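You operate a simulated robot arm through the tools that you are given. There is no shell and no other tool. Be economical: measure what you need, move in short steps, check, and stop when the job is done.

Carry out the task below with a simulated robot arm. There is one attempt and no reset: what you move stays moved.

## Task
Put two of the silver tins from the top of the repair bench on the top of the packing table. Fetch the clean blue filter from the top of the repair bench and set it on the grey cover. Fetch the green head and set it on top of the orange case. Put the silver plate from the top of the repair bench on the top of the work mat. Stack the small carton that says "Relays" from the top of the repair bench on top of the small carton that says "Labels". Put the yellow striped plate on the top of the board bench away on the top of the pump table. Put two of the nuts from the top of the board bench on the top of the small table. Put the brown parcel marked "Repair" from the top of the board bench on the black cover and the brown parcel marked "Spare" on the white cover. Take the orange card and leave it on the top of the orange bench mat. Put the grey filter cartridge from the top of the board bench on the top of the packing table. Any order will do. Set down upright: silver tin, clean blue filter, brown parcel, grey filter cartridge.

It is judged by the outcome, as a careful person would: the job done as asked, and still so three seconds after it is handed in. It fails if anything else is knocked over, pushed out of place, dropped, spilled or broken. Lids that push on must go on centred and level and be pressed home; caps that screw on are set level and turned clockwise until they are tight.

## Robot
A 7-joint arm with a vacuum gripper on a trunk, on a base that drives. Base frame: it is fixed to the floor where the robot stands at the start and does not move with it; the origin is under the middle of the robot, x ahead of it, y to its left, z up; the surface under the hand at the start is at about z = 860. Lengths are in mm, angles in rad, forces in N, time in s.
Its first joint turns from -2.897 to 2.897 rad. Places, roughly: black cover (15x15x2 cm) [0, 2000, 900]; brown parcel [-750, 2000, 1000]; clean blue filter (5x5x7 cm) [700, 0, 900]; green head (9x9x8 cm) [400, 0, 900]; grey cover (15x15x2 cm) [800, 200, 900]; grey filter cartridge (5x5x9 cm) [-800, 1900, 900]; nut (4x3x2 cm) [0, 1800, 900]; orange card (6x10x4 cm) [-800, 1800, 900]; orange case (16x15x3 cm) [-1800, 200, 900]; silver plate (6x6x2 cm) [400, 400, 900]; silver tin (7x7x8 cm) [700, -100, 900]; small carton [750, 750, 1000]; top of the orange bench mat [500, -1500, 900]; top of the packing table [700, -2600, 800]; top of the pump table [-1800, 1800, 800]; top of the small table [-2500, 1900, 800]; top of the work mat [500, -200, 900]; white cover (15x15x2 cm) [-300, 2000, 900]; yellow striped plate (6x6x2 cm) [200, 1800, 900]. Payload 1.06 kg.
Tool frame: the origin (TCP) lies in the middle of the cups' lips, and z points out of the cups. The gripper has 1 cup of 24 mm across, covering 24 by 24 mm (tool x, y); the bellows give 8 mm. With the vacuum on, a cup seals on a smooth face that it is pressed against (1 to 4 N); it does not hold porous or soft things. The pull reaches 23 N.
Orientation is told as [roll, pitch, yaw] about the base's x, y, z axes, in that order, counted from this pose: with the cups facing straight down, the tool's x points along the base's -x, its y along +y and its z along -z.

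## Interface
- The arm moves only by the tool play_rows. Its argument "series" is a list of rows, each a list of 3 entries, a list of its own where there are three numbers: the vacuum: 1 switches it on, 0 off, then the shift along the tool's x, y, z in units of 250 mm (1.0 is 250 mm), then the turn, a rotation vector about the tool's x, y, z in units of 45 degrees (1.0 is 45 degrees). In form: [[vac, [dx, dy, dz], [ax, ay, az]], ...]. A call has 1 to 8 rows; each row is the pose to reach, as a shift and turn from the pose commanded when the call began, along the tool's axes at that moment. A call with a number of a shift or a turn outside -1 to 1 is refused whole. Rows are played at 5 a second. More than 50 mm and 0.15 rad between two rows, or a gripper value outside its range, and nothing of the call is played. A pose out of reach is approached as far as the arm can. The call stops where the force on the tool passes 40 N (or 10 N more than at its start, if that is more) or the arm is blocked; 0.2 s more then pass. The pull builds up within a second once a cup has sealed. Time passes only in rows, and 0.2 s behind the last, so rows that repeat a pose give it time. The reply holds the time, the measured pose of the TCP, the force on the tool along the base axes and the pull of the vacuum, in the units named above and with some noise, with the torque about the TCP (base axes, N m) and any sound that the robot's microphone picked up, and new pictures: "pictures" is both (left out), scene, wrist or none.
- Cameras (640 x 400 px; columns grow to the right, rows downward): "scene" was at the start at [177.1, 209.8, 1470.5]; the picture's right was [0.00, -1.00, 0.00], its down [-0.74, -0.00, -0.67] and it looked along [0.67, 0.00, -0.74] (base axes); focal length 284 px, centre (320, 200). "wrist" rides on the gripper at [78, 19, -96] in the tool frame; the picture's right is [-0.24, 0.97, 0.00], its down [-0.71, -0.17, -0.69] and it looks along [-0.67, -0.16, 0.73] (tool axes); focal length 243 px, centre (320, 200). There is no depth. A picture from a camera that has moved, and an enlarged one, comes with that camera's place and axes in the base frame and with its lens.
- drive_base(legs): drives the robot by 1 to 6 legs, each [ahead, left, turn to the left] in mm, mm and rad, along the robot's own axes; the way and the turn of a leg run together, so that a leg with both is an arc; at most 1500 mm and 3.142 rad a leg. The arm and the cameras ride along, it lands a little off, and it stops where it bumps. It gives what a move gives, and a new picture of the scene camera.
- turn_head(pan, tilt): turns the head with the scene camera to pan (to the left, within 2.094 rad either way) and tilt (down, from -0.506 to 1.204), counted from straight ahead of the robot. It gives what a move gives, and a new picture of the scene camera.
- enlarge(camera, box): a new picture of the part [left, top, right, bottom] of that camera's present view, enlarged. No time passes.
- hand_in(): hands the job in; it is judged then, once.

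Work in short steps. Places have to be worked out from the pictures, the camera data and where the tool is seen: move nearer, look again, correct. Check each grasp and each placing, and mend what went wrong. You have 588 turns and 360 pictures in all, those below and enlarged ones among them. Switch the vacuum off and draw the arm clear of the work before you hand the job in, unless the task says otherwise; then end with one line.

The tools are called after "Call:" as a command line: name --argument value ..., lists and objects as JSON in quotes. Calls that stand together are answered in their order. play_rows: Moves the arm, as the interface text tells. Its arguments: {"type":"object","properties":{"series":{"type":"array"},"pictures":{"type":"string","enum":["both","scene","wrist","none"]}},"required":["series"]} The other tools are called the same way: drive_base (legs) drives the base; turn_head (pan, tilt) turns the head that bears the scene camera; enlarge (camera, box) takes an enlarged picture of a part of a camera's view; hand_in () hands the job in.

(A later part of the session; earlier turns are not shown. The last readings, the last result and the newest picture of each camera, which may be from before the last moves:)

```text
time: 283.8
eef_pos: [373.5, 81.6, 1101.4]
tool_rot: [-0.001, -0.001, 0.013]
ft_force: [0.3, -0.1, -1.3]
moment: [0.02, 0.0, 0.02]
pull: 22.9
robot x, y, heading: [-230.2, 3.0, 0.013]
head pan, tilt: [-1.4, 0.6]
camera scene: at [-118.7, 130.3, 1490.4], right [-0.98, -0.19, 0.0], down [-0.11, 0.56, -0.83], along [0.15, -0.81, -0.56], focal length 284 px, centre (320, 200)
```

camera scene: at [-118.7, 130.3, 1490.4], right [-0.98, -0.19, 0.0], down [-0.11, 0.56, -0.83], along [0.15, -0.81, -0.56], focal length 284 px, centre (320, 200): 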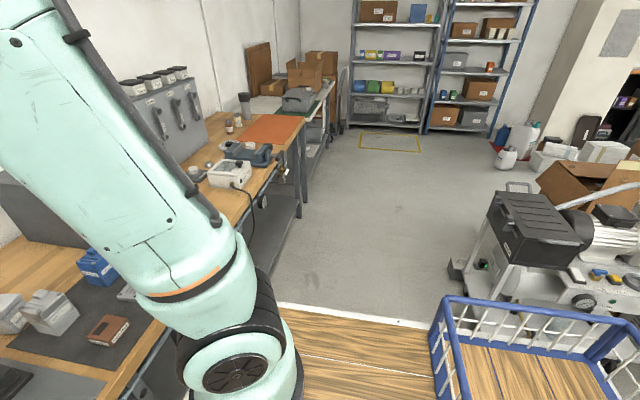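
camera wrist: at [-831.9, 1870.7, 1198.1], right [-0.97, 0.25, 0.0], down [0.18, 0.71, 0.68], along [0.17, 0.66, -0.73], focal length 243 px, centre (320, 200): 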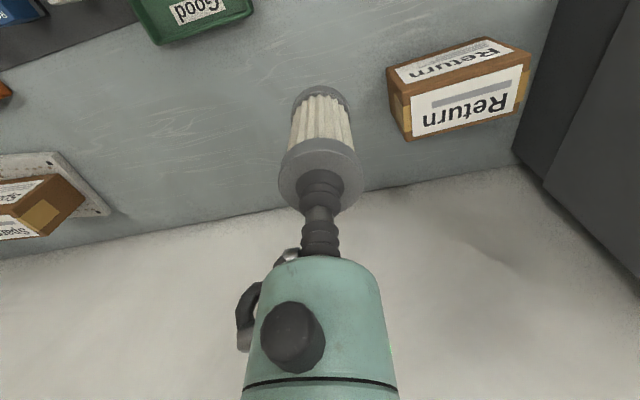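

The aisle to the right is clear. I tuck the arm a bit and strafe right 2450 mm.

Call:
play_rows --series '[[1, [0.08, -0.04, -0.05], [0, 0, 0]], [1, [0.16, -0.1, -0.1], [0, 0, 0]], [1, [0.24, -0.18, -0.12], [0, 0, 0]], [1, [0.3, -0.28, -0.12], [0, 0, 0]]]' --pictures "none"

Call:
drive_base --legs '[[0, -1225, -0.012], [0, -1225, 0]]'

Call:
turn_head --pan -0.2 --tilt 0.7

```text
time: 284.8
eef_pos: [300.1, 9.6, 1131.9]
tool_rot: [0.0, -0.001, 0.014]
ft_force: [0.8, -0.5, -1.2]
moment: [-0.04, -0.01, 0.0]
pull: 22.8
robot x, y, heading: [-229.1, 4.4, 0.013]
head pan, tilt: [-1.4, 0.6]
```

```text
time: 296.8
eef_pos: [343.4, -2444.7, 1131.8]
tool_rot: [0.002, 0.0, 0.012]
ft_force: [0.0, -0.5, -1.2]
moment: [-0.03, 0.0, 0.0]
pull: 23.3
robot x, y, heading: [-186.3, -2448.5, 0.01]
head pan, tilt: [-1.4, 0.6]
camera scene: at [-75.1, -2323.0, 1490.4], right [-0.98, -0.18, 0.0], down [-0.1, 0.56, -0.83], along [0.15, -0.81, -0.56], focal length 284 px, centre (320, 200)
```

scene: 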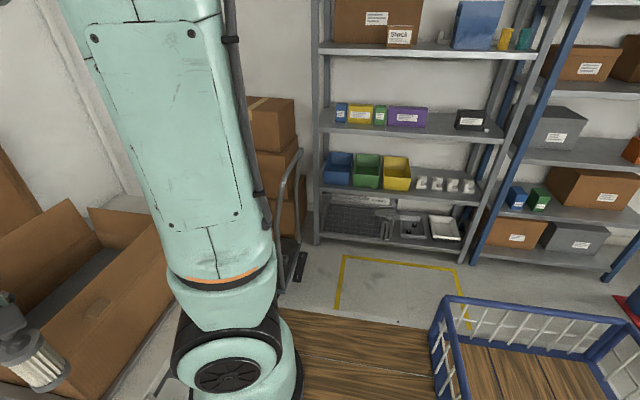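

```text
time: 298.2
eef_pos: [343.7, -2443.3, 1131.6]
tool_rot: [0.0, 0.0, 0.012]
ft_force: [0.2, -0.4, -0.6]
moment: [0.01, 0.0, 0.05]
pull: 23.0
robot x, y, heading: [-187.8, -2448.3, 0.014]
head pan, tilt: [-0.201, 0.7]
camera scene: at [-7.8, -2252.0, 1481.8], right [-0.19, -0.98, 0.0], down [-0.63, 0.12, -0.76], along [0.75, -0.14, -0.64], focal length 284 px, centre (320, 200)
```

scene: 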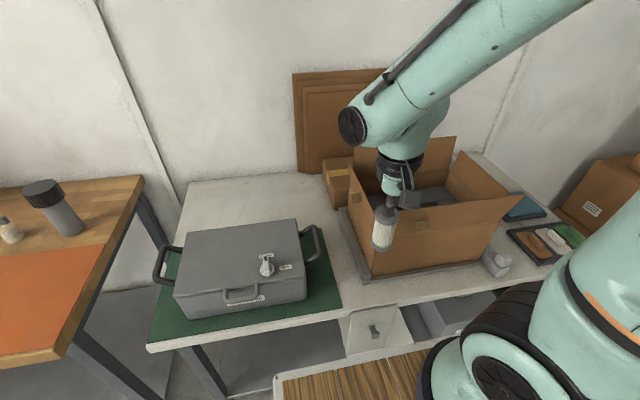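

At the packing table. Zoom to find free areas for three items.

Call:
enlarge --camera "scene" --box '[130, 150, 450, 370]'

Call:
enlarge --camera "wrist" --box '[0, 0, 640, 300]'

```text
1.82 times, centred on (290, 260) of scene
camera zoom: at [-7.8, -2252.0, 1481.8], right [-0.19, -0.98, 0.0], down [-0.63, 0.12, -0.76], along [0.75, -0.14, -0.64], focal length 516 px, centre (374, 91)
```

zoom: 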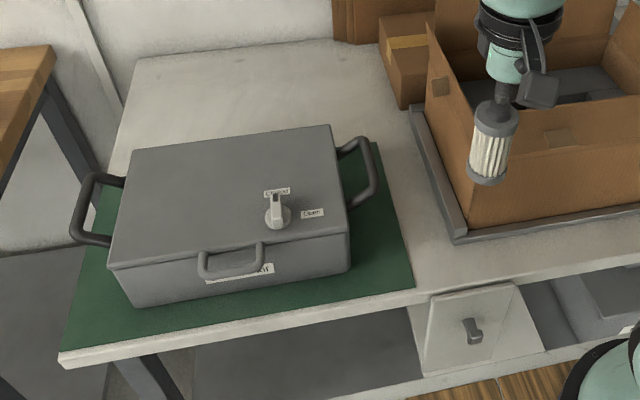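

```text
1.00 times, centred on (320, 150) of wrist (not enlarged: the box is as wide or as high as the picture)
camera zoom: at [265.2, -2425.8, 1227.9], right [0.22, 0.97, 0.0], down [0.71, -0.16, 0.68], along [0.67, -0.15, -0.73], focal length 243 px, centre (320, 250)
```

zoom: 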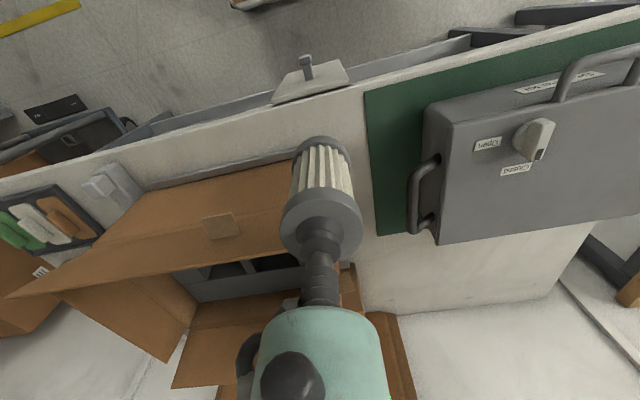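

Large free area behind the toolbox (x≈650–880, y≈−2380…−1980). I drive left 300 and ahead 120 to reach it.

Call:
drive_base --legs '[[0, 300, -0.012], [120, 0, 0]]'

Call:
play_rows --series '[[1, [-0.17, -0.06, 0], [0, 0, 0]], [1, [-0.35, -0.13, 0], [0, 0, 0]], [1, [-0.53, -0.2, 0], [0, 0, 0]], [1, [-0.7, -0.28, 0], [0, 0, 0]], [1, [-0.85, -0.36, 0], [0, 0, 0]], [1, [-1, -0.44, 0], [0, 0, 0]]]'

```text
time: 301.1
eef_pos: [461.6, -2154.0, 1132.8]
tool_rot: [0.0, 0.001, -0.007]
ft_force: [-0.2, -1.0, -1.4]
moment: [0.02, 0.0, 0.02]
pull: 22.7
robot x, y, heading: [-66.2, -2146.7, -0.007]
head pan, tilt: [-0.201, 0.7]
camera scene: at [113.2, -1956.0, 1481.8], right [-0.2, -0.98, 0.0], down [-0.63, 0.13, -0.76], along [0.75, -0.16, -0.64], focal length 284 px, centre (320, 200)
```

scene: 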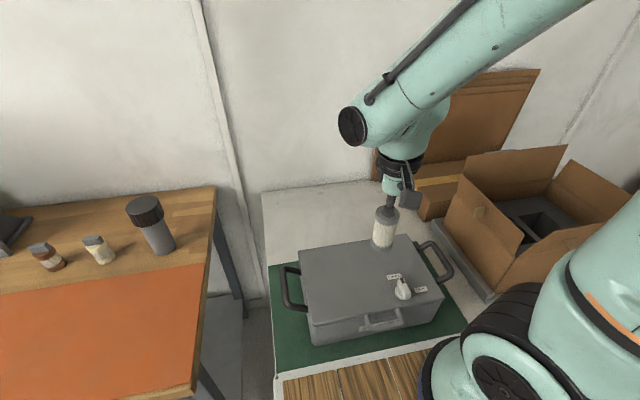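

```text
time: 302.5
eef_pos: [711.1, -2265.0, 1132.7]
tool_rot: [0.0, -0.002, -0.003]
ft_force: [1.2, 0.3, -0.9]
moment: [-0.01, -0.02, 0.01]
pull: 22.7
robot x, y, heading: [-66.3, -2150.4, -0.002]
head pan, tilt: [-0.201, 0.7]
camera scene: at [112.5, -1955.7, 1481.8], right [-0.2, -0.98, 0.0], down [-0.63, 0.13, -0.77], along [0.75, -0.16, -0.64], focal length 284 px, centre (320, 200)
camera wrist: at [632.7, -2244.8, 1228.8], right [0.24, 0.97, 0.0], down [0.71, -0.17, 0.69], along [0.67, -0.16, -0.73], focal length 243 px, centre (320, 200)
```

scene: 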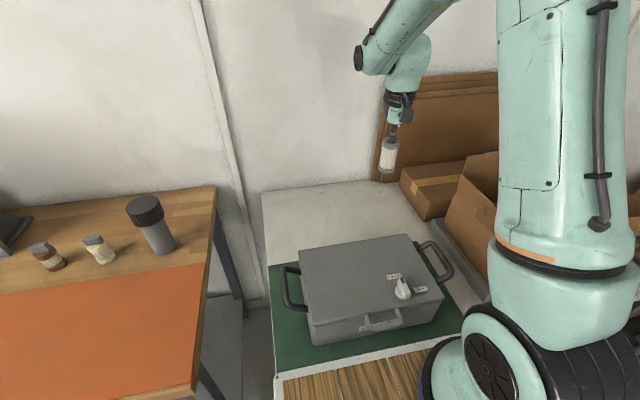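
wrist: 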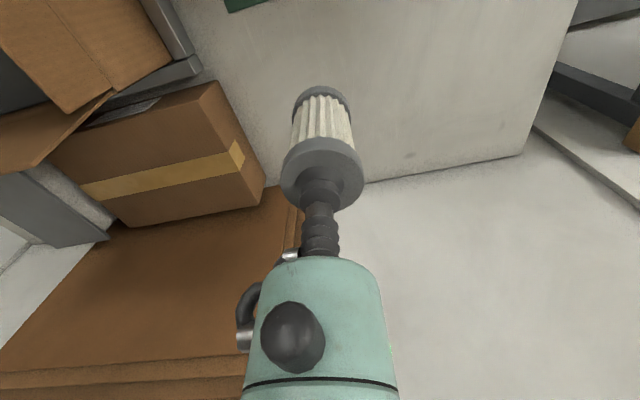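

Lower the cartridge toward the table at (740, −2270): first to TCP z≈905.

Call:
play_rows --series '[[1, [-0.06, -0.02, 0.14], [0, 0, 0]], [1, [-0.116, -0.02, 0.3], [0, 0, 0]], [1, [-0.116, -0.02, 0.48], [0, 0, 0]], [1, [-0.116, -0.02, 0.66], [0, 0, 0]], [1, [-0.116, -0.02, 0.82], [0, 0, 0]], [1, [-0.116, -0.02, 0.9], [0, 0, 0]], [1, [-0.116, -0.02, 0.9], [0, 0, 0]]]'

```text
time: 304.1
eef_pos: [739.2, -2271.2, 906.9]
tool_rot: [0.0, -0.001, -0.005]
ft_force: [0.8, -0.2, -0.5]
moment: [-0.01, 0.0, 0.0]
pull: 22.4
robot x, y, heading: [-66.5, -2146.4, 0.001]
head pan, tilt: [-0.201, 0.7]
camera scene: at [113.1, -1956.0, 1481.8], right [-0.2, -0.98, 0.0], down [-0.63, 0.13, -0.76], along [0.75, -0.16, -0.64], focal length 284 px, centre (320, 200)
camera wrist: at [661.5, -2251.3, 1002.8], right [0.24, 0.97, 0.0], down [0.71, -0.17, 0.68], along [0.66, -0.16, -0.73], focal length 243 px, centre (320, 200)
```

scene: 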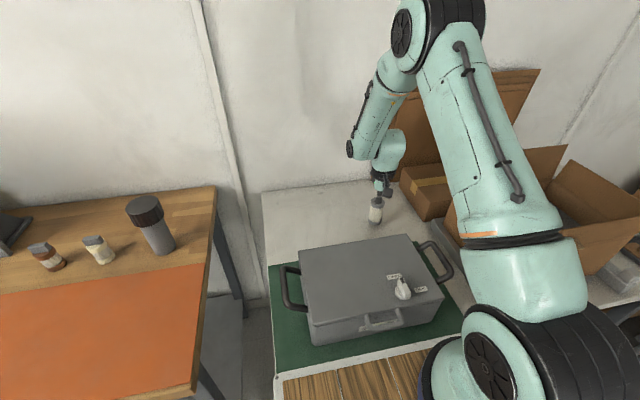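
wrist: 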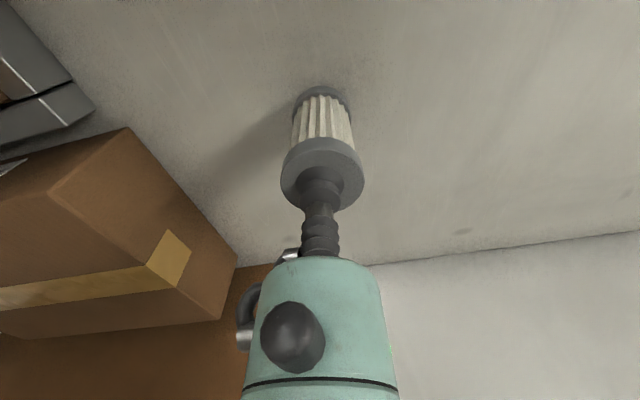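

Near the table. Lower in small steps.

Call:
play_rows --series '[[1, [0, 0, 0.02], [0, 0, 0]], [1, [0, 0, 0.04], [0, 0, 0]], [1, [0, 0, 0.04], [0, 0, 0]]]' --pictures "none"

Call:
play_rows --series '[[1, [0, 0, 0.01], [0, 0, 0]], [1, [0, 0, 0.02], [0, 0, 0]], [1, [0, 0, 0.02], [0, 0, 0]]]' --pictures "none"

Call:
play_rows --series '[[1, [0, 0, 0.01], [0, 0, 0]], [1, [0, 0, 0.02], [0, 0, 0]], [1, [0, 0, 0.02], [0, 0, 0]]]' --pictures "wrist"

```text
time: 304.9
eef_pos: [739.5, -2270.6, 895.8]
tool_rot: [-0.001, 0.001, -0.006]
ft_force: [0.0, 0.2, -1.8]
moment: [0.01, 0.03, 0.05]
pull: 22.4
robot x, y, heading: [-70.5, -2149.0, -0.0]
head pan, tilt: [-0.201, 0.7]
```

```text
time: 305.7
eef_pos: [738.2, -2271.3, 890.5]
tool_rot: [0.0, 0.001, -0.005]
ft_force: [0.4, -0.3, -2.0]
moment: [0.02, -0.02, 0.02]
pull: 23.0
robot x, y, heading: [-69.5, -2146.3, -0.005]
head pan, tilt: [-0.201, 0.7]
```

```text
time: 306.5
eef_pos: [738.8, -2271.6, 886.4]
tool_rot: [0.001, 0.0, -0.005]
ft_force: [0.1, 0.2, -0.8]
moment: [0.01, -0.02, 0.01]
pull: 22.9
robot x, y, heading: [-69.0, -2149.6, -0.001]
head pan, tilt: [-0.201, 0.7]
camera wrist: at [661.6, -2251.0, 982.7], right [0.24, 0.97, 0.0], down [0.71, -0.17, 0.68], along [0.66, -0.16, -0.73], focal length 243 px, centre (320, 200)
```

wrist: 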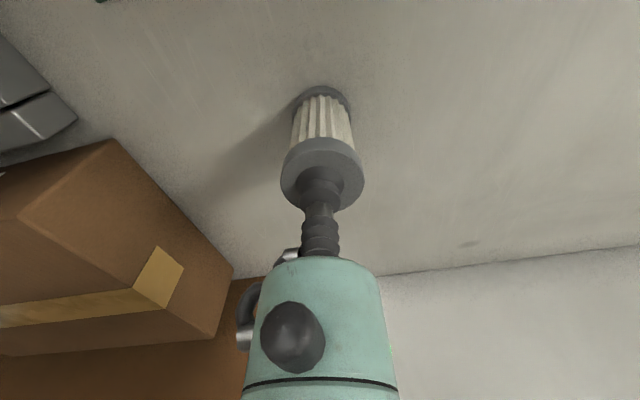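

Still no contact; continue.

Call:
play_rows --series '[[1, [0, 0, 0.008], [0, 0, 0]], [1, [0, 0, 0.016], [0, 0, 0]], [1, [0, 0, 0.016], [0, 0, 0]]]' --pictures "none"

Call:
play_rows --series '[[1, [0, 0, 0.008], [0, 0, 0]], [1, [0, 0, 0.014], [0, 0, 0]], [1, [0, 0, 0.014], [0, 0, 0]]]' --pictures "none"

```text
time: 307.3
eef_pos: [739.5, -2271.9, 883.0]
tool_rot: [0.001, -0.001, -0.005]
ft_force: [0.9, -0.9, 13.7]
moment: [-0.01, 0.01, 0.03]
pull: 23.2
robot x, y, heading: [-67.8, -2147.5, -0.007]
head pan, tilt: [-0.201, 0.7]
```

```text
time: 308.1
eef_pos: [738.8, -2270.6, 878.5]
tool_rot: [0.0, 0.0, -0.005]
ft_force: [1.0, -1.3, 13.7]
moment: [-0.03, -0.02, -0.01]
pull: 22.9
robot x, y, heading: [-69.6, -2149.2, -0.0]
head pan, tilt: [-0.201, 0.7]
```

Contact already at 883; I went a little further. Check picture before releasing.

Call:
play_rows --series '[[1, [0, 0, -0.014], [0, 0, 0]], [1, [0, 0, -0.014], [0, 0, 0]]]' --pictures "wrist"

Call:
enlarge --camera "scene" --box '[340, 160, 420, 240]'

```text
time: 308.7
eef_pos: [739.2, -2271.2, 883.9]
tool_rot: [0.002, 0.001, -0.006]
ft_force: [0.0, 0.5, -0.9]
moment: [0.04, -0.01, 0.0]
pull: 23.0
robot x, y, heading: [-69.2, -2147.1, -0.006]
head pan, tilt: [-0.201, 0.7]
camera wrist: at [661.7, -2250.8, 978.5], right [0.24, 0.97, 0.0], down [0.71, -0.18, 0.68], along [0.66, -0.16, -0.73], focal length 243 px, centre (320, 200)
```

wrist: 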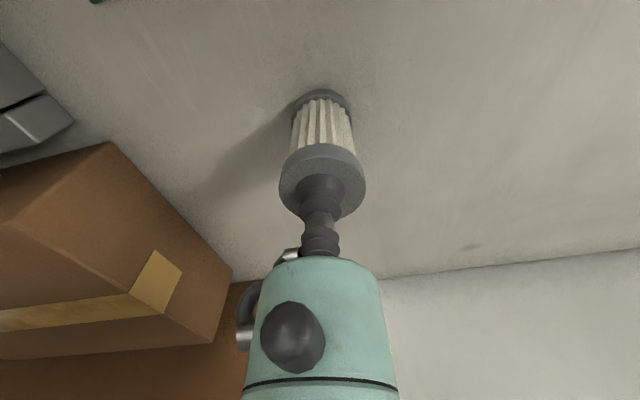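

```text
5.00 times, centred on (380, 200) of scene
camera zoom: at [113.1, -1956.0, 1481.8], right [-0.2, -0.98, 0.0], down [-0.63, 0.13, -0.76], along [0.75, -0.16, -0.64], focal length 1418 px, centre (20, 200)
```

zoom: 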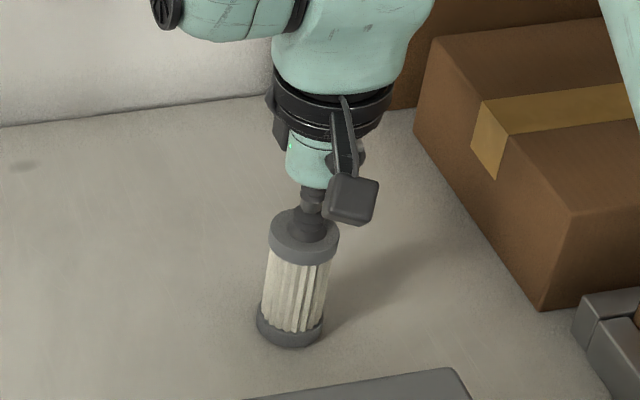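

Upright. Lower 1.5 mm to touch, then release and rise.

Call:
play_rows --series '[[1, [0, 0, 0.006], [0, 0, 0]], [1, [0, 0, 0.006], [0, 0, 0]], [0, [0, 0, 0.004], [0, 0, 0]], [0, [0, 0, 0.004], [0, 0, 0]], [0, [0, 0, 0.004], [0, 0, 0]], [0, [0, 0, -0.02], [0, 0, 0]], [0, [0, 0, -0.12], [0, 0, 0]], [0, [0, 0, -0.3], [0, 0, 0]]]' --pictures "wrist"

```text
time: 310.5
eef_pos: [740.8, -2271.1, 957.6]
tool_rot: [-0.001, 0.001, -0.005]
ft_force: [-0.1, -0.8, 0.8]
moment: [0.03, -0.01, 0.02]
pull: 0.0
robot x, y, heading: [-69.5, -2148.5, -0.002]
head pan, tilt: [-0.201, 0.7]
camera wrist: at [662.2, -2251.5, 1053.3], right [0.24, 0.97, 0.0], down [0.71, -0.17, 0.68], along [0.66, -0.16, -0.73], focal length 243 px, centre (320, 200)
```

wrist: 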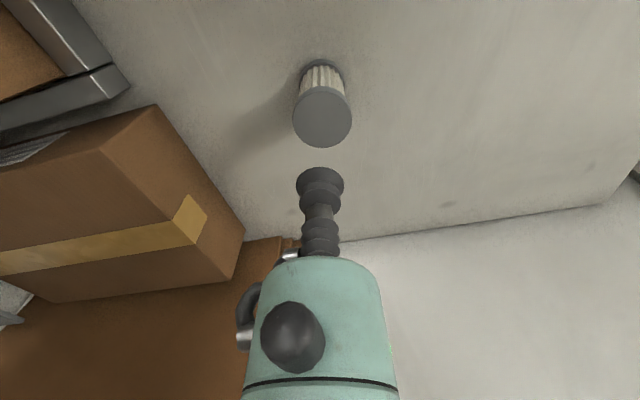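

Standing upright. Retract and go back to the repair bench for the tins.

Call:
play_rows --series '[[0, [0, 0, -0.17], [0, 0, 0]], [0, [0, 0, -0.35], [0, 0, 0]], [0, [0.14, 0.06, -0.46], [0, 0, 0]], [0, [0.3, 0.13, -0.55], [0, 0, 0]], [0, [0.46, 0.2, -0.64], [0, 0, 0]], [0, [0.63, 0.28, -0.68], [0, 0, 0]], [0, [0.8, 0.36, -0.68], [0, 0, 0]], [0, [0.98, 0.44, -0.68], [0, 0, 0]]]' --pictures "none"

Call:
drive_base --legs '[[-110, 0, 0], [0, 1030, 0], [0, 1030, 0]]'

Call:
turn_head --pan 0 --tilt 0.75

Call:
enlarge --camera "scene" --box '[300, 100, 500, 240]'

```text
time: 312.3
eef_pos: [494.4, -2159.7, 1127.3]
tool_rot: [-0.001, 0.0, -0.007]
ft_force: [-0.1, -0.1, -0.1]
moment: [-0.02, 0.05, 0.01]
pull: 0.1
robot x, y, heading: [-67.7, -2147.5, -0.007]
head pan, tilt: [-0.201, 0.7]
```

```text
time: 323.3
eef_pos: [401.5, -107.5, 1126.8]
tool_rot: [-0.002, -0.001, -0.002]
ft_force: [-0.3, 0.7, -0.2]
moment: [0.02, 0.0, 0.01]
pull: 0.0
robot x, y, heading: [-162.3, -98.4, -0.0]
head pan, tilt: [-0.201, 0.7]
camera scene: at [18.8, 94.1, 1481.8], right [-0.2, -0.98, 0.0], down [-0.63, 0.13, -0.76], along [0.75, -0.15, -0.64], focal length 284 px, centre (320, 200)
```

scene: 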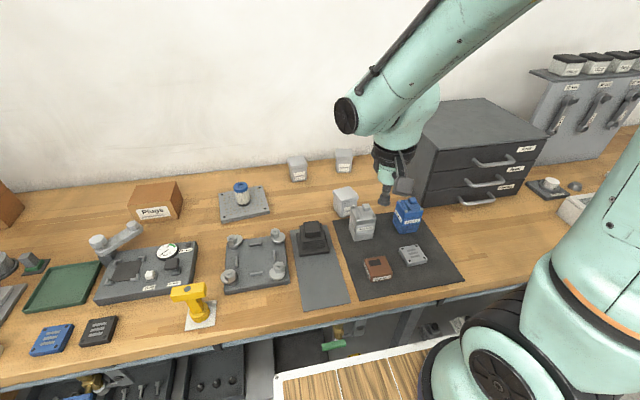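

```text
time: 324.0
eef_pos: [401.7, -109.9, 1127.0]
tool_rot: [0.001, 0.001, 0.0]
ft_force: [-0.6, -0.6, -0.2]
moment: [-0.03, -0.01, 0.02]
pull: 0.2
robot x, y, heading: [-165.1, -96.8, -0.004]
head pan, tilt: [0.0, 0.75]
camera scene: at [18.5, 111.0, 1477.5], right [0.0, -1.0, 0.0], down [-0.68, 0.0, -0.73], along [0.73, 0.0, -0.68], focal length 284 px, centre (320, 200)
```

scene: 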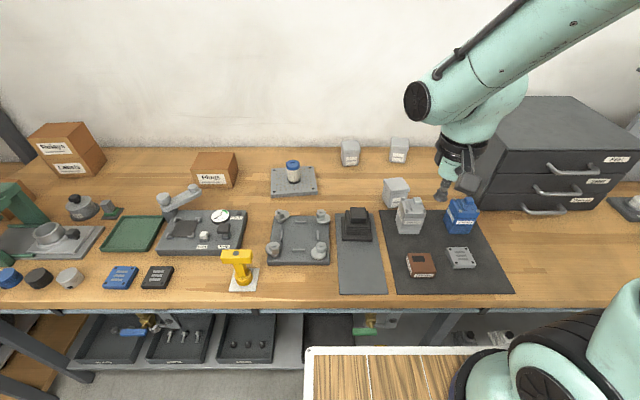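

```text
2.86 times, centred on (400, 170) of scene
camera zoom: at [18.5, 111.0, 1477.5], right [0.0, -1.0, 0.0], down [-0.68, 0.0, -0.73], along [0.73, 0.0, -0.68], focal length 810 px, centre (91, 286)
```

zoom: 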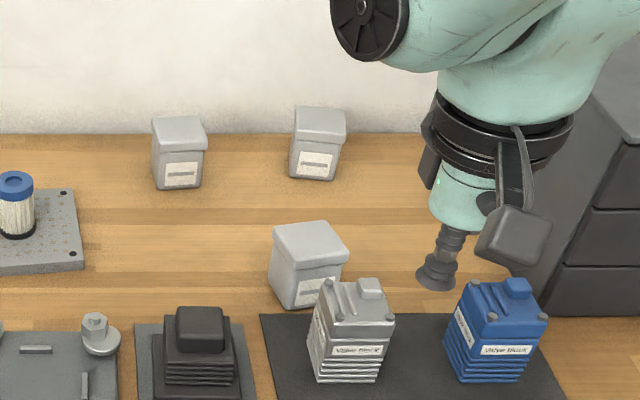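

Front tin top ≈(664, −117, 940). Move above it.

Call:
play_rows --series '[[0, [-0.18, 0, 0], [0, 0, 0]], [0, [-0.36, 0, 0], [0, 0, 0]], [0, [-0.54, -0.01, 0], [0, 0, 0]], [0, [-0.72, -0.02, 0.06], [0, 0, 0]], [0, [-0.88, -0.03, 0.14], [0, 0, 0]], [0, [-1, -0.03, 0.28], [0, 0, 0]], [0, [-1, -0.03, 0.44], [0, 0, 0]]]' --pictures "none"

Call:
enlarge --camera "wrist" --box '[200, 20, 440, 220]'

```text
time: 325.6
eef_pos: [651.9, -117.7, 1017.6]
tool_rot: [0.0, -0.001, -0.004]
ft_force: [-1.0, 0.2, 0.5]
moment: [-0.01, -0.02, -0.01]
pull: 0.1
robot x, y, heading: [-161.5, -98.4, -0.003]
head pan, tilt: [0.0, 0.75]
```

```text
2.00 times, centred on (320, 120) of wrist
camera zoom: at [573.2, -97.1, 1114.0], right [0.24, 0.97, 0.0], down [0.71, -0.17, 0.69], along [0.67, -0.16, -0.73], focal length 485 px, centre (320, 360)
```

zoom: 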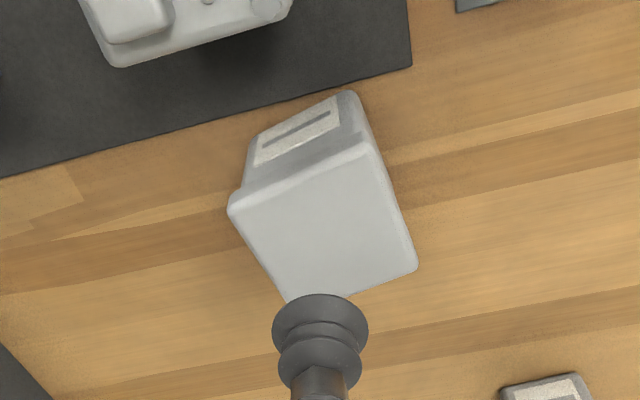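

Tin centre ≈(670, −122), top ≈935. Approach to 955.

Call:
play_rows --series '[[0, [-0.072, -0.016, 0.1], [0, 0, 0]], [0, [-0.072, -0.016, 0.25], [0, 0, 0]], [0, [-0.072, -0.016, 0.25], [0, 0, 0]], [0, [-0.072, -0.016, 0.25], [0, 0, 0]]]' --pictures "wrist"

```text
time: 326.6
eef_pos: [669.0, -120.1, 956.3]
tool_rot: [-0.002, -0.002, -0.001]
ft_force: [-0.1, -0.6, -0.8]
moment: [0.01, -0.02, -0.01]
pull: 0.0
robot x, y, heading: [-161.7, -98.8, -0.004]
head pan, tilt: [0.0, 0.75]
camera wrist: at [591.5, -101.0, 1051.6], right [0.24, 0.97, 0.0], down [0.71, -0.17, 0.68], along [0.67, -0.16, -0.73], focal length 243 px, centre (320, 200)
```

wrist: 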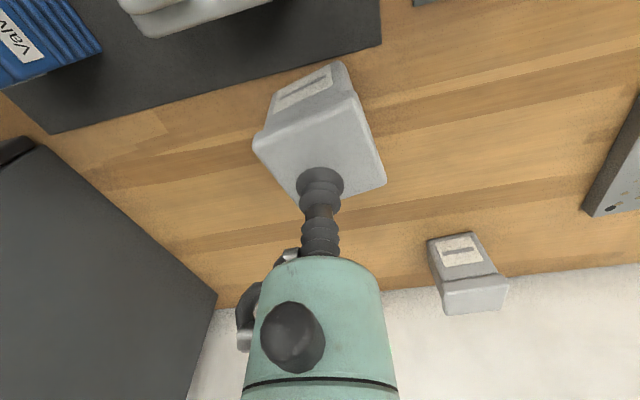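

Centred. Lower with vacuum to ~935.

Call:
play_rows --series '[[1, [-0.004, 0, 0.05], [0, 0, 0]], [1, [-0.004, 0, 0.076], [0, 0, 0]], [1, [-0.004, 0, 0.088], [0, 0, 0]], [1, [-0.004, 0, 0.088], [0, 0, 0]], [1, [-0.004, 0, 0.088], [0, 0, 0]]]' --pictures "none"

```text
time: 327.8
eef_pos: [670.1, -121.4, 933.9]
tool_rot: [0.0, -0.001, -0.004]
ft_force: [6.8, -3.6, 12.3]
moment: [0.04, 0.07, 0.03]
pull: 22.7
robot x, y, heading: [-165.3, -99.6, 0.001]
head pan, tilt: [0.0, 0.75]
```

Sealed. Lift slowly and look.

Call:
play_rows --series '[[1, [0, 0, -0.02], [0, 0, 0]], [1, [0, 0, -0.06], [0, 0, 0]], [1, [0, 0, -0.12], [0, 0, 0]], [1, [0, 0, -0.24], [0, 0, 0]], [1, [0, 0, -0.24], [0, 0, 0]]]' --pictures "wrist"

Call:
enlarge --camera "scene" --box '[320, 100, 500, 240]'

```text
time: 329.0
eef_pos: [670.3, -120.1, 993.3]
tool_rot: [0.0, 0.002, -0.002]
ft_force: [1.2, 0.2, -2.6]
moment: [0.04, 0.02, 0.02]
pull: 22.8
robot x, y, heading: [-161.7, -97.4, -0.003]
head pan, tilt: [0.0, 0.75]
camera wrist: at [592.8, -101.4, 1089.5], right [0.24, 0.97, 0.0], down [0.71, -0.17, 0.68], along [0.66, -0.16, -0.73], focal length 243 px, centre (320, 200)
```

wrist: 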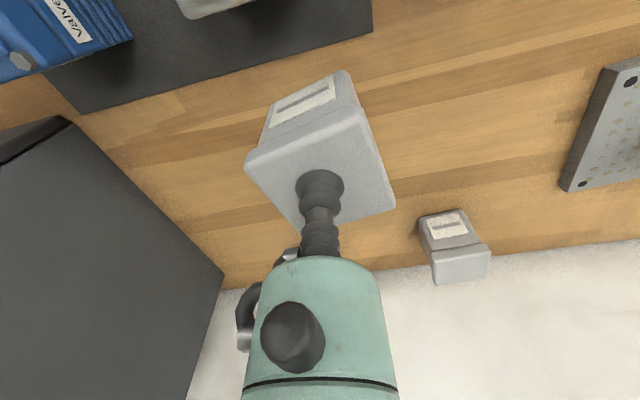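

```text
2.86 times, centred on (410, 170) of scene
camera zoom: at [18.6, 111.0, 1477.5], right [0.0, -1.0, 0.0], down [-0.68, 0.0, -0.73], along [0.73, 0.0, -0.68], focal length 810 px, centre (63, 286)
```

zoom: 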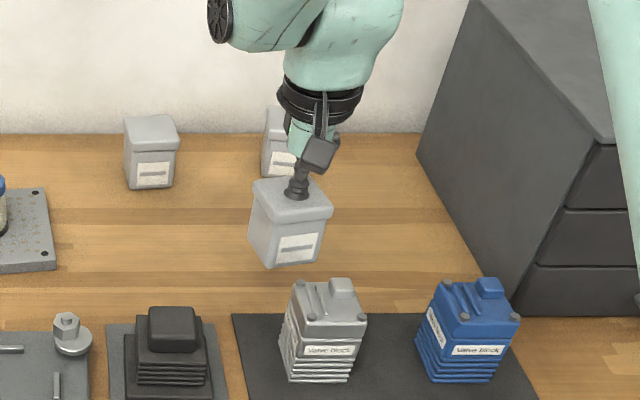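

Whole tin is up. Raise, retract and drive to the packing table.

Call:
play_rows --series '[[1, [0, 0, -0.18], [0, 0, 0]], [1, [0, 0, -0.36], [0, 0, 0]], [1, [0.12, 0, -0.5], [0, 0, 0]], [1, [0.28, 0.01, -0.55], [0, 0, 0]], [1, [0.46, 0.02, -0.55], [0, 0, 0]], [1, [0.64, 0.02, -0.55], [0, 0, 0]], [1, [0.82, 0.02, -0.55], [0, 0, 0]], [1, [1, 0.02, -0.55], [0, 0, 0]]]' --pictures "none"

Call:
drive_base --legs '[[-40, 0, 0], [0, -1010, 0], [0, -1010, 0], [120, 0, 0]]'

Call:
turn_head --pan -0.2 --tilt 0.7

```text
time: 330.8
eef_pos: [419.4, -115.2, 1130.0]
tool_rot: [0.0, 0.0, -0.004]
ft_force: [-0.1, 0.1, -2.4]
moment: [-0.02, 0.06, 0.02]
pull: 23.0
robot x, y, heading: [-164.5, -98.7, -0.005]
head pan, tilt: [0.0, 0.75]
```

```text
time: 342.2
eef_pos: [493.0, -2143.9, 1130.3]
tool_rot: [0.001, -0.001, -0.01]
ft_force: [-0.1, 0.3, -2.7]
moment: [0.0, 0.0, -0.01]
pull: 23.0
robot x, y, heading: [-90.8, -2121.6, -0.009]
head pan, tilt: [0.0, 0.75]
camera scene: at [93.3, -1914.4, 1477.5], right [-0.01, -1.0, 0.0], down [-0.68, 0.01, -0.73], along [0.73, -0.01, -0.68], focal length 284 px, centre (320, 200)
```

scene: 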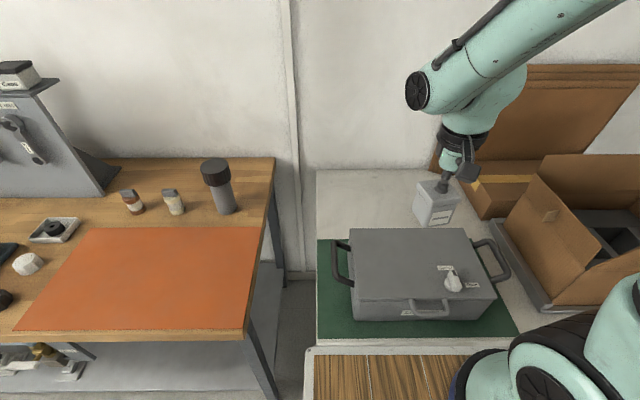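

```text
time: 342.9
eef_pos: [494.1, -2143.6, 1133.1]
tool_rot: [0.0, -0.001, -0.011]
ft_force: [0.3, 0.2, -2.1]
moment: [0.0, 0.04, -0.03]
pull: 22.9
robot x, y, heading: [-88.2, -2123.2, -0.012]
head pan, tilt: [-0.201, 0.7]
camera scene: at [93.4, -1931.3, 1481.8], right [-0.21, -0.98, 0.0], down [-0.63, 0.13, -0.76], along [0.75, -0.16, -0.64], focal length 284 px, centre (320, 200)
```

scene: 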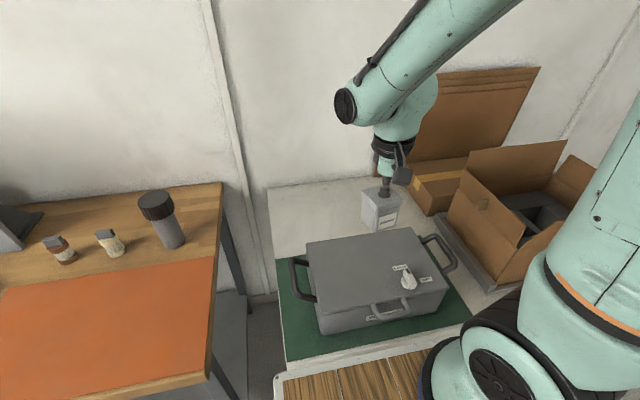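

Move tin 1 to above (740, −2170).

Call:
play_rows --series '[[1, [-0.16, -0.015, 0], [0, 0, 0]], [1, [-0.32, -0.03, 0], [0, 0, 0]], [1, [-0.48, -0.045, 0], [0, 0, 0]], [1, [-0.65, -0.06, 0], [0, 0, 0]], [1, [-0.82, -0.08, 0], [0, 0, 0]], [1, [-0.985, -0.093, 0], [0, 0, 0]], [1, [-0.985, -0.093, 0.15], [0, 0, 0]], [1, [-0.985, -0.093, 0.32], [0, 0, 0]]]'

```text
time: 344.8
eef_pos: [740.3, -2169.6, 1050.1]
tool_rot: [-0.001, 0.001, -0.009]
ft_force: [-0.1, -0.5, -3.3]
moment: [-0.03, 0.0, 0.0]
pull: 23.7
robot x, y, heading: [-89.6, -2123.0, -0.007]
head pan, tilt: [-0.201, 0.7]
camera scene: at [93.1, -1931.4, 1481.8], right [-0.21, -0.98, 0.0], down [-0.63, 0.13, -0.77], along [0.75, -0.16, -0.64], focal length 284 px, centre (320, 200)
camera wrist: at [661.8, -2149.1, 1146.8], right [0.24, 0.97, 0.0], down [0.71, -0.18, 0.69], along [0.66, -0.17, -0.73], focal length 243 px, centre (320, 200)
```

scene: 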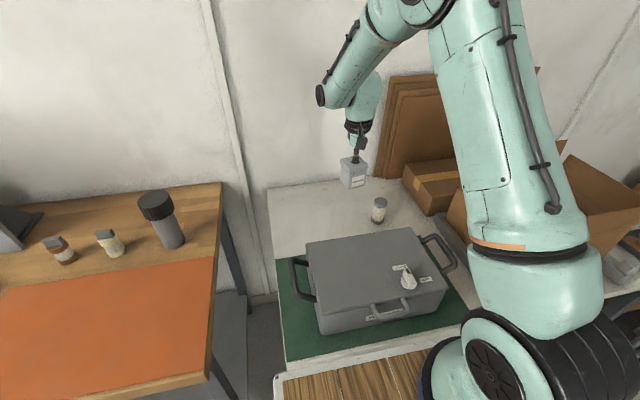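
wrist: 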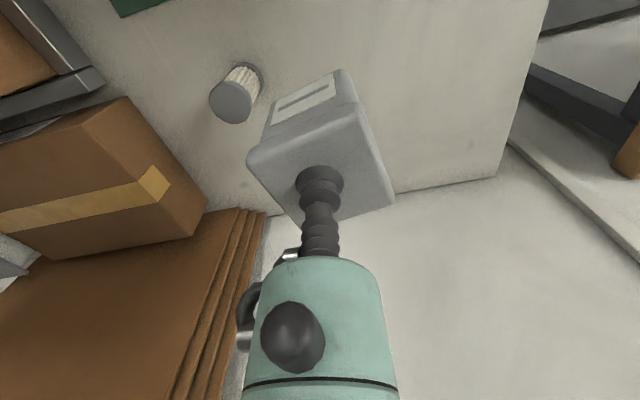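

Clear of the cartridge. Lower to ~892.

Call:
play_rows --series '[[1, [0, 0, 0.16], [0, 0, 0]], [1, [0, 0, 0.32], [0, 0, 0]], [1, [0, 0, 0.48], [0, 0, 0]], [1, [0, 0, 0.58], [0, 0, 0]], [1, [0, 0, 0.632], [0, 0, 0]], [1, [0, 0, 0.632], [0, 0, 0]]]' --pictures "none"

Call:
play_rows --series '[[1, [0, 0, 0.01], [0, 0, 0]], [1, [0, 0, 0.02], [0, 0, 0]], [1, [0, 0, 0.02], [0, 0, 0]]]' --pictures "none"

```text
time: 346.1
eef_pos: [738.4, -2168.2, 892.6]
tool_rot: [0.001, 0.0, -0.011]
ft_force: [0.6, -0.4, -1.9]
moment: [0.05, 0.0, -0.04]
pull: 23.1
robot x, y, heading: [-90.1, -2123.2, -0.01]
head pan, tilt: [-0.201, 0.7]
```

```text
time: 346.9
eef_pos: [739.6, -2169.5, 887.8]
tool_rot: [0.001, 0.001, -0.011]
ft_force: [0.0, 0.2, -3.1]
moment: [-0.04, -0.02, 0.04]
pull: 23.2
robot x, y, heading: [-88.3, -2122.9, -0.013]
head pan, tilt: [-0.201, 0.7]
```

Call:
play_rows --series '[[1, [0, 0, 0.008], [0, 0, 0]], [1, [0, 0, 0.014], [0, 0, 0]], [1, [0, 0, 0.014], [0, 0, 0]]]' --pictures "none"

```text
time: 347.8
eef_pos: [739.9, -2169.8, 885.4]
tool_rot: [0.001, 0.001, -0.009]
ft_force: [0.3, 0.1, -3.6]
moment: [0.03, 0.01, 0.0]
pull: 22.9
robot x, y, heading: [-91.3, -2125.4, -0.01]
head pan, tilt: [-0.201, 0.7]
```

Call:
play_rows --series '[[1, [0, 0, 0.008], [0, 0, 0]], [1, [0, 0, 0.014], [0, 0, 0]], [1, [0, 0, 0.014], [0, 0, 0]]]' --pictures "wrist"

```text
time: 348.6
eef_pos: [739.9, -2169.7, 880.9]
tool_rot: [0.0, 0.0, -0.009]
ft_force: [0.0, -0.1, -3.0]
moment: [-0.03, 0.0, -0.01]
pull: 23.5
robot x, y, heading: [-88.1, -2120.4, -0.009]
head pan, tilt: [-0.201, 0.7]
camera wrist: at [661.5, -2148.6, 977.2], right [0.24, 0.97, 0.0], down [0.71, -0.18, 0.68], along [0.66, -0.17, -0.73], focal length 243 px, centre (320, 200)
```

wrist: 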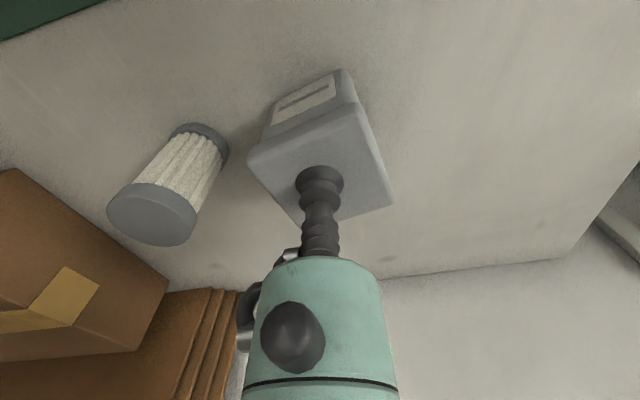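

Still a bit above. Step 3 mm more.

Call:
play_rows --series '[[1, [0, 0, 0.006], [0, 0, 0]], [1, [0, 0, 0.012], [0, 0, 0]], [1, [0, 0, 0.012], [0, 0, 0]]]' --pictures "none"

```text
time: 349.4
eef_pos: [740.2, -2168.7, 877.6]
tool_rot: [-0.002, -0.001, -0.007]
ft_force: [0.4, -0.4, -3.1]
moment: [-0.03, 0.02, 0.0]
pull: 23.1
robot x, y, heading: [-89.9, -2119.3, -0.009]
head pan, tilt: [-0.201, 0.7]
```

Call:
play_rows --series '[[1, [0, 0, 0.006], [0, 0, 0]], [1, [0, 0, 0.012], [0, 0, 0]], [1, [0, 0, 0.012], [0, 0, 0]]]' --pictures "none"

```text
time: 350.1
eef_pos: [740.0, -2169.2, 876.6]
tool_rot: [-0.001, 0.0, -0.011]
ft_force: [-4.4, -1.1, 8.6]
moment: [-0.01, -0.13, -0.03]
pull: 22.9
robot x, y, heading: [-86.1, -2123.2, -0.01]
head pan, tilt: [-0.201, 0.7]
```

Contact. Release and rise.

Call:
play_rows --series '[[1, [0, 0, 0.003], [0, 0, 0]], [0, [0, 0, 0.001], [0, 0, 0]], [0, [0, 0, 0.001], [0, 0, 0]], [0, [0, 0, 0.001], [0, 0, 0]], [0, [0, 0, -0.02], [0, 0, 0]], [0, [0, 0, -0.1], [0, 0, 0]], [0, [0, 0, -0.28], [0, 0, 0]], [0, [0, 0, -0.47], [0, 0, 0]]]' --pictures "wrist"

Call:
play_rows --series '[[0, [0, 0, -0.18], [0, 0, 0]], [0, [0.14, 0.02, -0.3], [0, 0, 0]], [0, [0.3, 0.04, -0.4], [0, 0, 0]], [0, [0.46, 0.06, -0.46], [0, 0, 0]], [0, [0.64, 0.08, -0.5], [0, 0, 0]], [0, [0.82, 0.1, -0.52], [0, 0, 0]], [0, [1, 0.1, -0.54], [0, 0, 0]]]' --pictures "none"

Call:
enlarge --camera "scene" --box '[300, 150, 460, 260]'

```text
time: 351.9
eef_pos: [740.5, -2168.7, 993.0]
tool_rot: [0.001, 0.001, -0.008]
ft_force: [0.2, 0.2, 0.5]
moment: [-0.03, 0.02, -0.01]
pull: 0.0
robot x, y, heading: [-89.8, -2125.4, -0.004]
head pan, tilt: [-0.201, 0.7]
camera wrist: at [662.8, -2148.1, 1089.1], right [0.24, 0.97, 0.0], down [0.71, -0.18, 0.68], along [0.66, -0.17, -0.73], focal length 243 px, centre (320, 200)
```

wrist: 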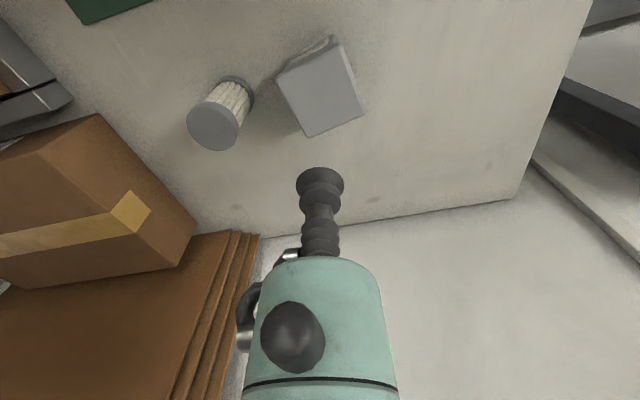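

```text
time: 353.6
eef_pos: [489.9, -2140.8, 1126.2]
tool_rot: [0.0, 0.001, -0.011]
ft_force: [0.9, 0.0, -0.8]
moment: [0.01, 0.04, -0.02]
pull: 0.0
robot x, y, heading: [-89.9, -2126.3, -0.007]
head pan, tilt: [-0.201, 0.7]
```

```text
3.64 times, centred on (380, 205) of scene
camera zoom: at [94.1, -1931.2, 1481.7], right [-0.21, -0.98, 0.0], down [-0.63, 0.13, -0.76], along [0.75, -0.16, -0.64], focal length 1031 px, centre (102, 182)
```

zoom: 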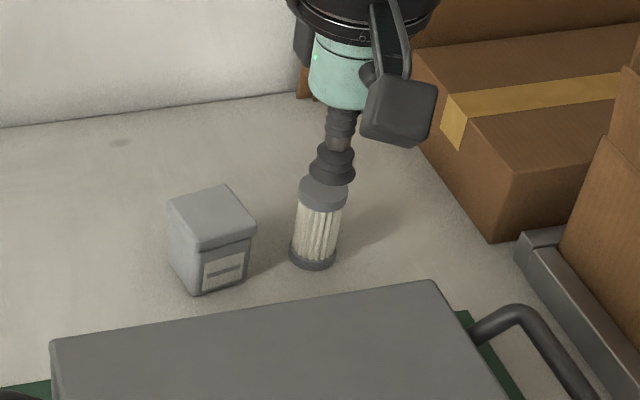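

Tin 1 upright. Back to the repair bench for tin 2 (back-left one at y≈2).

Call:
drive_base --legs '[[-80, 0, 0.008], [0, 1060, 0], [0, 1060, 0], [120, 0, 0]]'

Call:
turn_head --pan 0 --tilt 0.7

Call:
enlarge --camera "scene" --box '[320, 100, 480, 220]'

```text
time: 365.5
eef_pos: [530.0, -34.8, 1127.2]
tool_rot: [-0.002, -0.001, -0.007]
ft_force: [0.0, -0.3, 0.2]
moment: [-0.01, 0.0, 0.03]
pull: 0.1
robot x, y, heading: [-50.9, -18.7, -0.001]
head pan, tilt: [-0.201, 0.7]
camera scene: at [133.1, 172.3, 1481.8], right [-0.2, -0.98, 0.0], down [-0.63, 0.13, -0.76], along [0.75, -0.16, -0.64], focal length 284 px, centre (320, 200)
```

scene: 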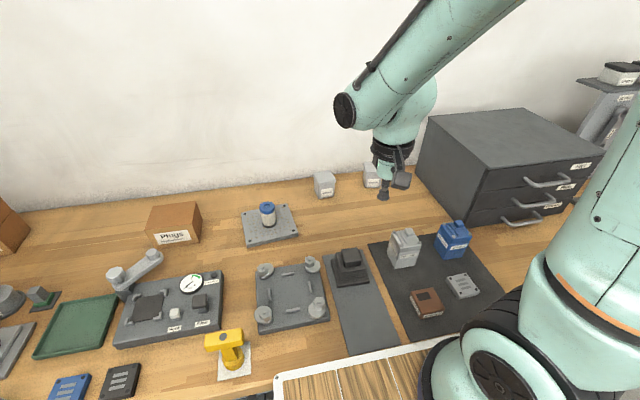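

```text
time: 366.2
eef_pos: [530.1, -37.3, 1127.2]
tool_rot: [0.0, 0.0, -0.006]
ft_force: [0.4, 0.2, 0.7]
moment: [-0.02, -0.02, 0.01]
pull: 0.1
robot x, y, heading: [-52.8, -22.6, -0.004]
head pan, tilt: [0.0, 0.7]
camera scene: at [134.8, 189.2, 1481.8], right [-0.01, -1.0, 0.0], down [-0.64, 0.0, -0.76], along [0.76, 0.0, -0.64], focal length 284 px, centre (320, 200)
```

scene: 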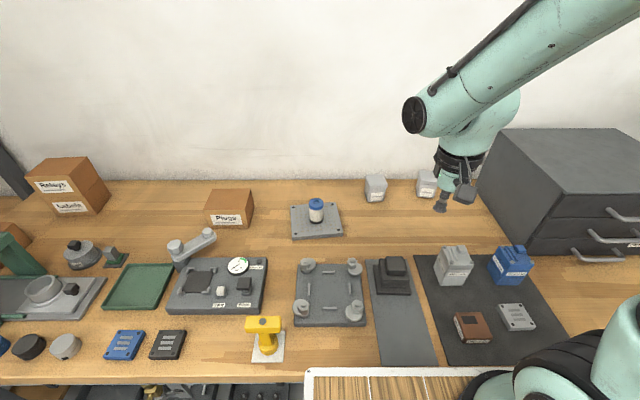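

```text
3.33 times, centred on (400, 160) of scene
camera zoom: at [134.8, 189.2, 1481.8], right [-0.01, -1.0, 0.0], down [-0.64, 0.0, -0.76], along [0.76, 0.0, -0.64], focal length 945 px, centre (53, 333)
```

zoom: 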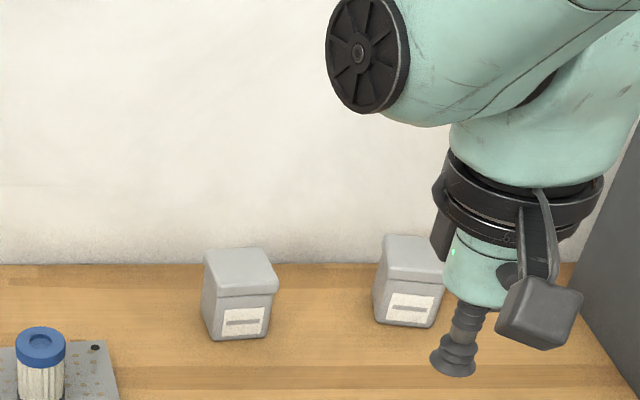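

Tin 2 top ≈(882, 2, 935); wall is at x≈996, so there's clearance. Move above.

Call:
play_rows --series '[[0, [-0.17, 0.02, 0], [0, 0, 0]], [0, [-0.34, 0.04, 0], [0, 0, 0]], [0, [-0.51, 0.06, 0], [0, 0, 0]], [0, [-0.68, 0.08, 0], [0, 0, 0]], [0, [-0.84, 0.1, 0], [0, 0, 0]], [0, [-1, 0.12, 0], [0, 0, 0]]]' --pictures "none"

Call:
play_rows --series '[[0, [-0.15, 0.01, 0], [0, 0, 0]], [0, [-0.28, 0.02, 0.06], [0, 0, 0]], [0, [-0.36, 0.03, 0.2], [0, 0, 0]], [0, [-0.36, 0.03, 0.34], [0, 0, 0]], [0, [-0.36, 0.03, 0.46], [0, 0, 0]], [0, [-0.36, 0.03, 0.46], [0, 0, 0]]]' --pictures "none"

Call:
enlarge --camera "wrist" --box '[200, 20, 440, 220]'

```text
time: 367.6
eef_pos: [780.1, -7.8, 1127.2]
tool_rot: [-0.001, 0.0, -0.007]
ft_force: [-0.2, 0.4, 0.9]
moment: [-0.02, 0.0, 0.01]
pull: 0.1
robot x, y, heading: [-50.6, -18.4, -0.009]
head pan, tilt: [0.0, 0.7]
```

```text
time: 369.0
eef_pos: [869.9, -0.8, 1011.7]
tool_rot: [0.001, -0.001, -0.008]
ft_force: [0.2, -0.8, -0.5]
moment: [-0.01, 0.0, 0.0]
pull: 0.1
robot x, y, heading: [-49.7, -18.7, -0.005]
head pan, tilt: [0.0, 0.7]
```

```text
2.00 times, centred on (320, 120) of wrist
camera zoom: at [792.1, 18.6, 1108.1], right [0.24, 0.97, 0.0], down [0.71, -0.18, 0.68], along [0.66, -0.17, -0.73], focal length 485 px, centre (320, 360)
```

zoom: 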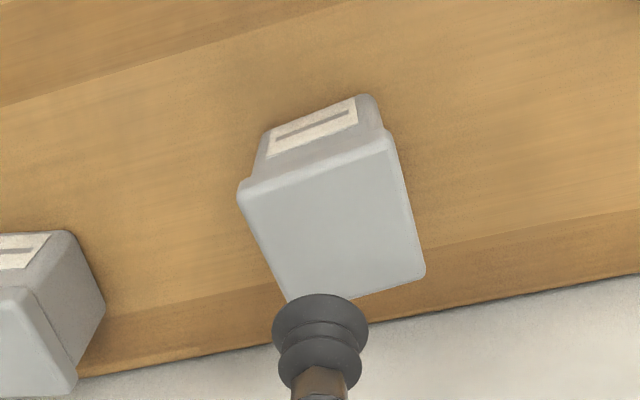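

Centre (884, −1). Approach and then lower with vacuum.

Call:
play_rows --series '[[0, [-0.056, 0, 0.1], [0, 0, 0]], [0, [-0.056, 0, 0.22], [0, 0, 0]], [1, [-0.056, 0, 0.27], [0, 0, 0]], [1, [-0.056, 0, 0.3], [0, 0, 0]], [1, [-0.056, 0, 0.308], [0, 0, 0]], [1, [-0.056, 0, 0.308], [0, 0, 0]], [1, [-0.056, 0, 0.308], [0, 0, 0]]]' --pictures "none"

```text
time: 370.6
eef_pos: [885.1, -1.6, 934.9]
tool_rot: [0.0, 0.0, -0.007]
ft_force: [-1.8, -1.6, 4.2]
moment: [0.01, 0.0, -0.02]
pull: 22.9
robot x, y, heading: [-48.3, -19.8, -0.006]
head pan, tilt: [0.0, 0.7]
```

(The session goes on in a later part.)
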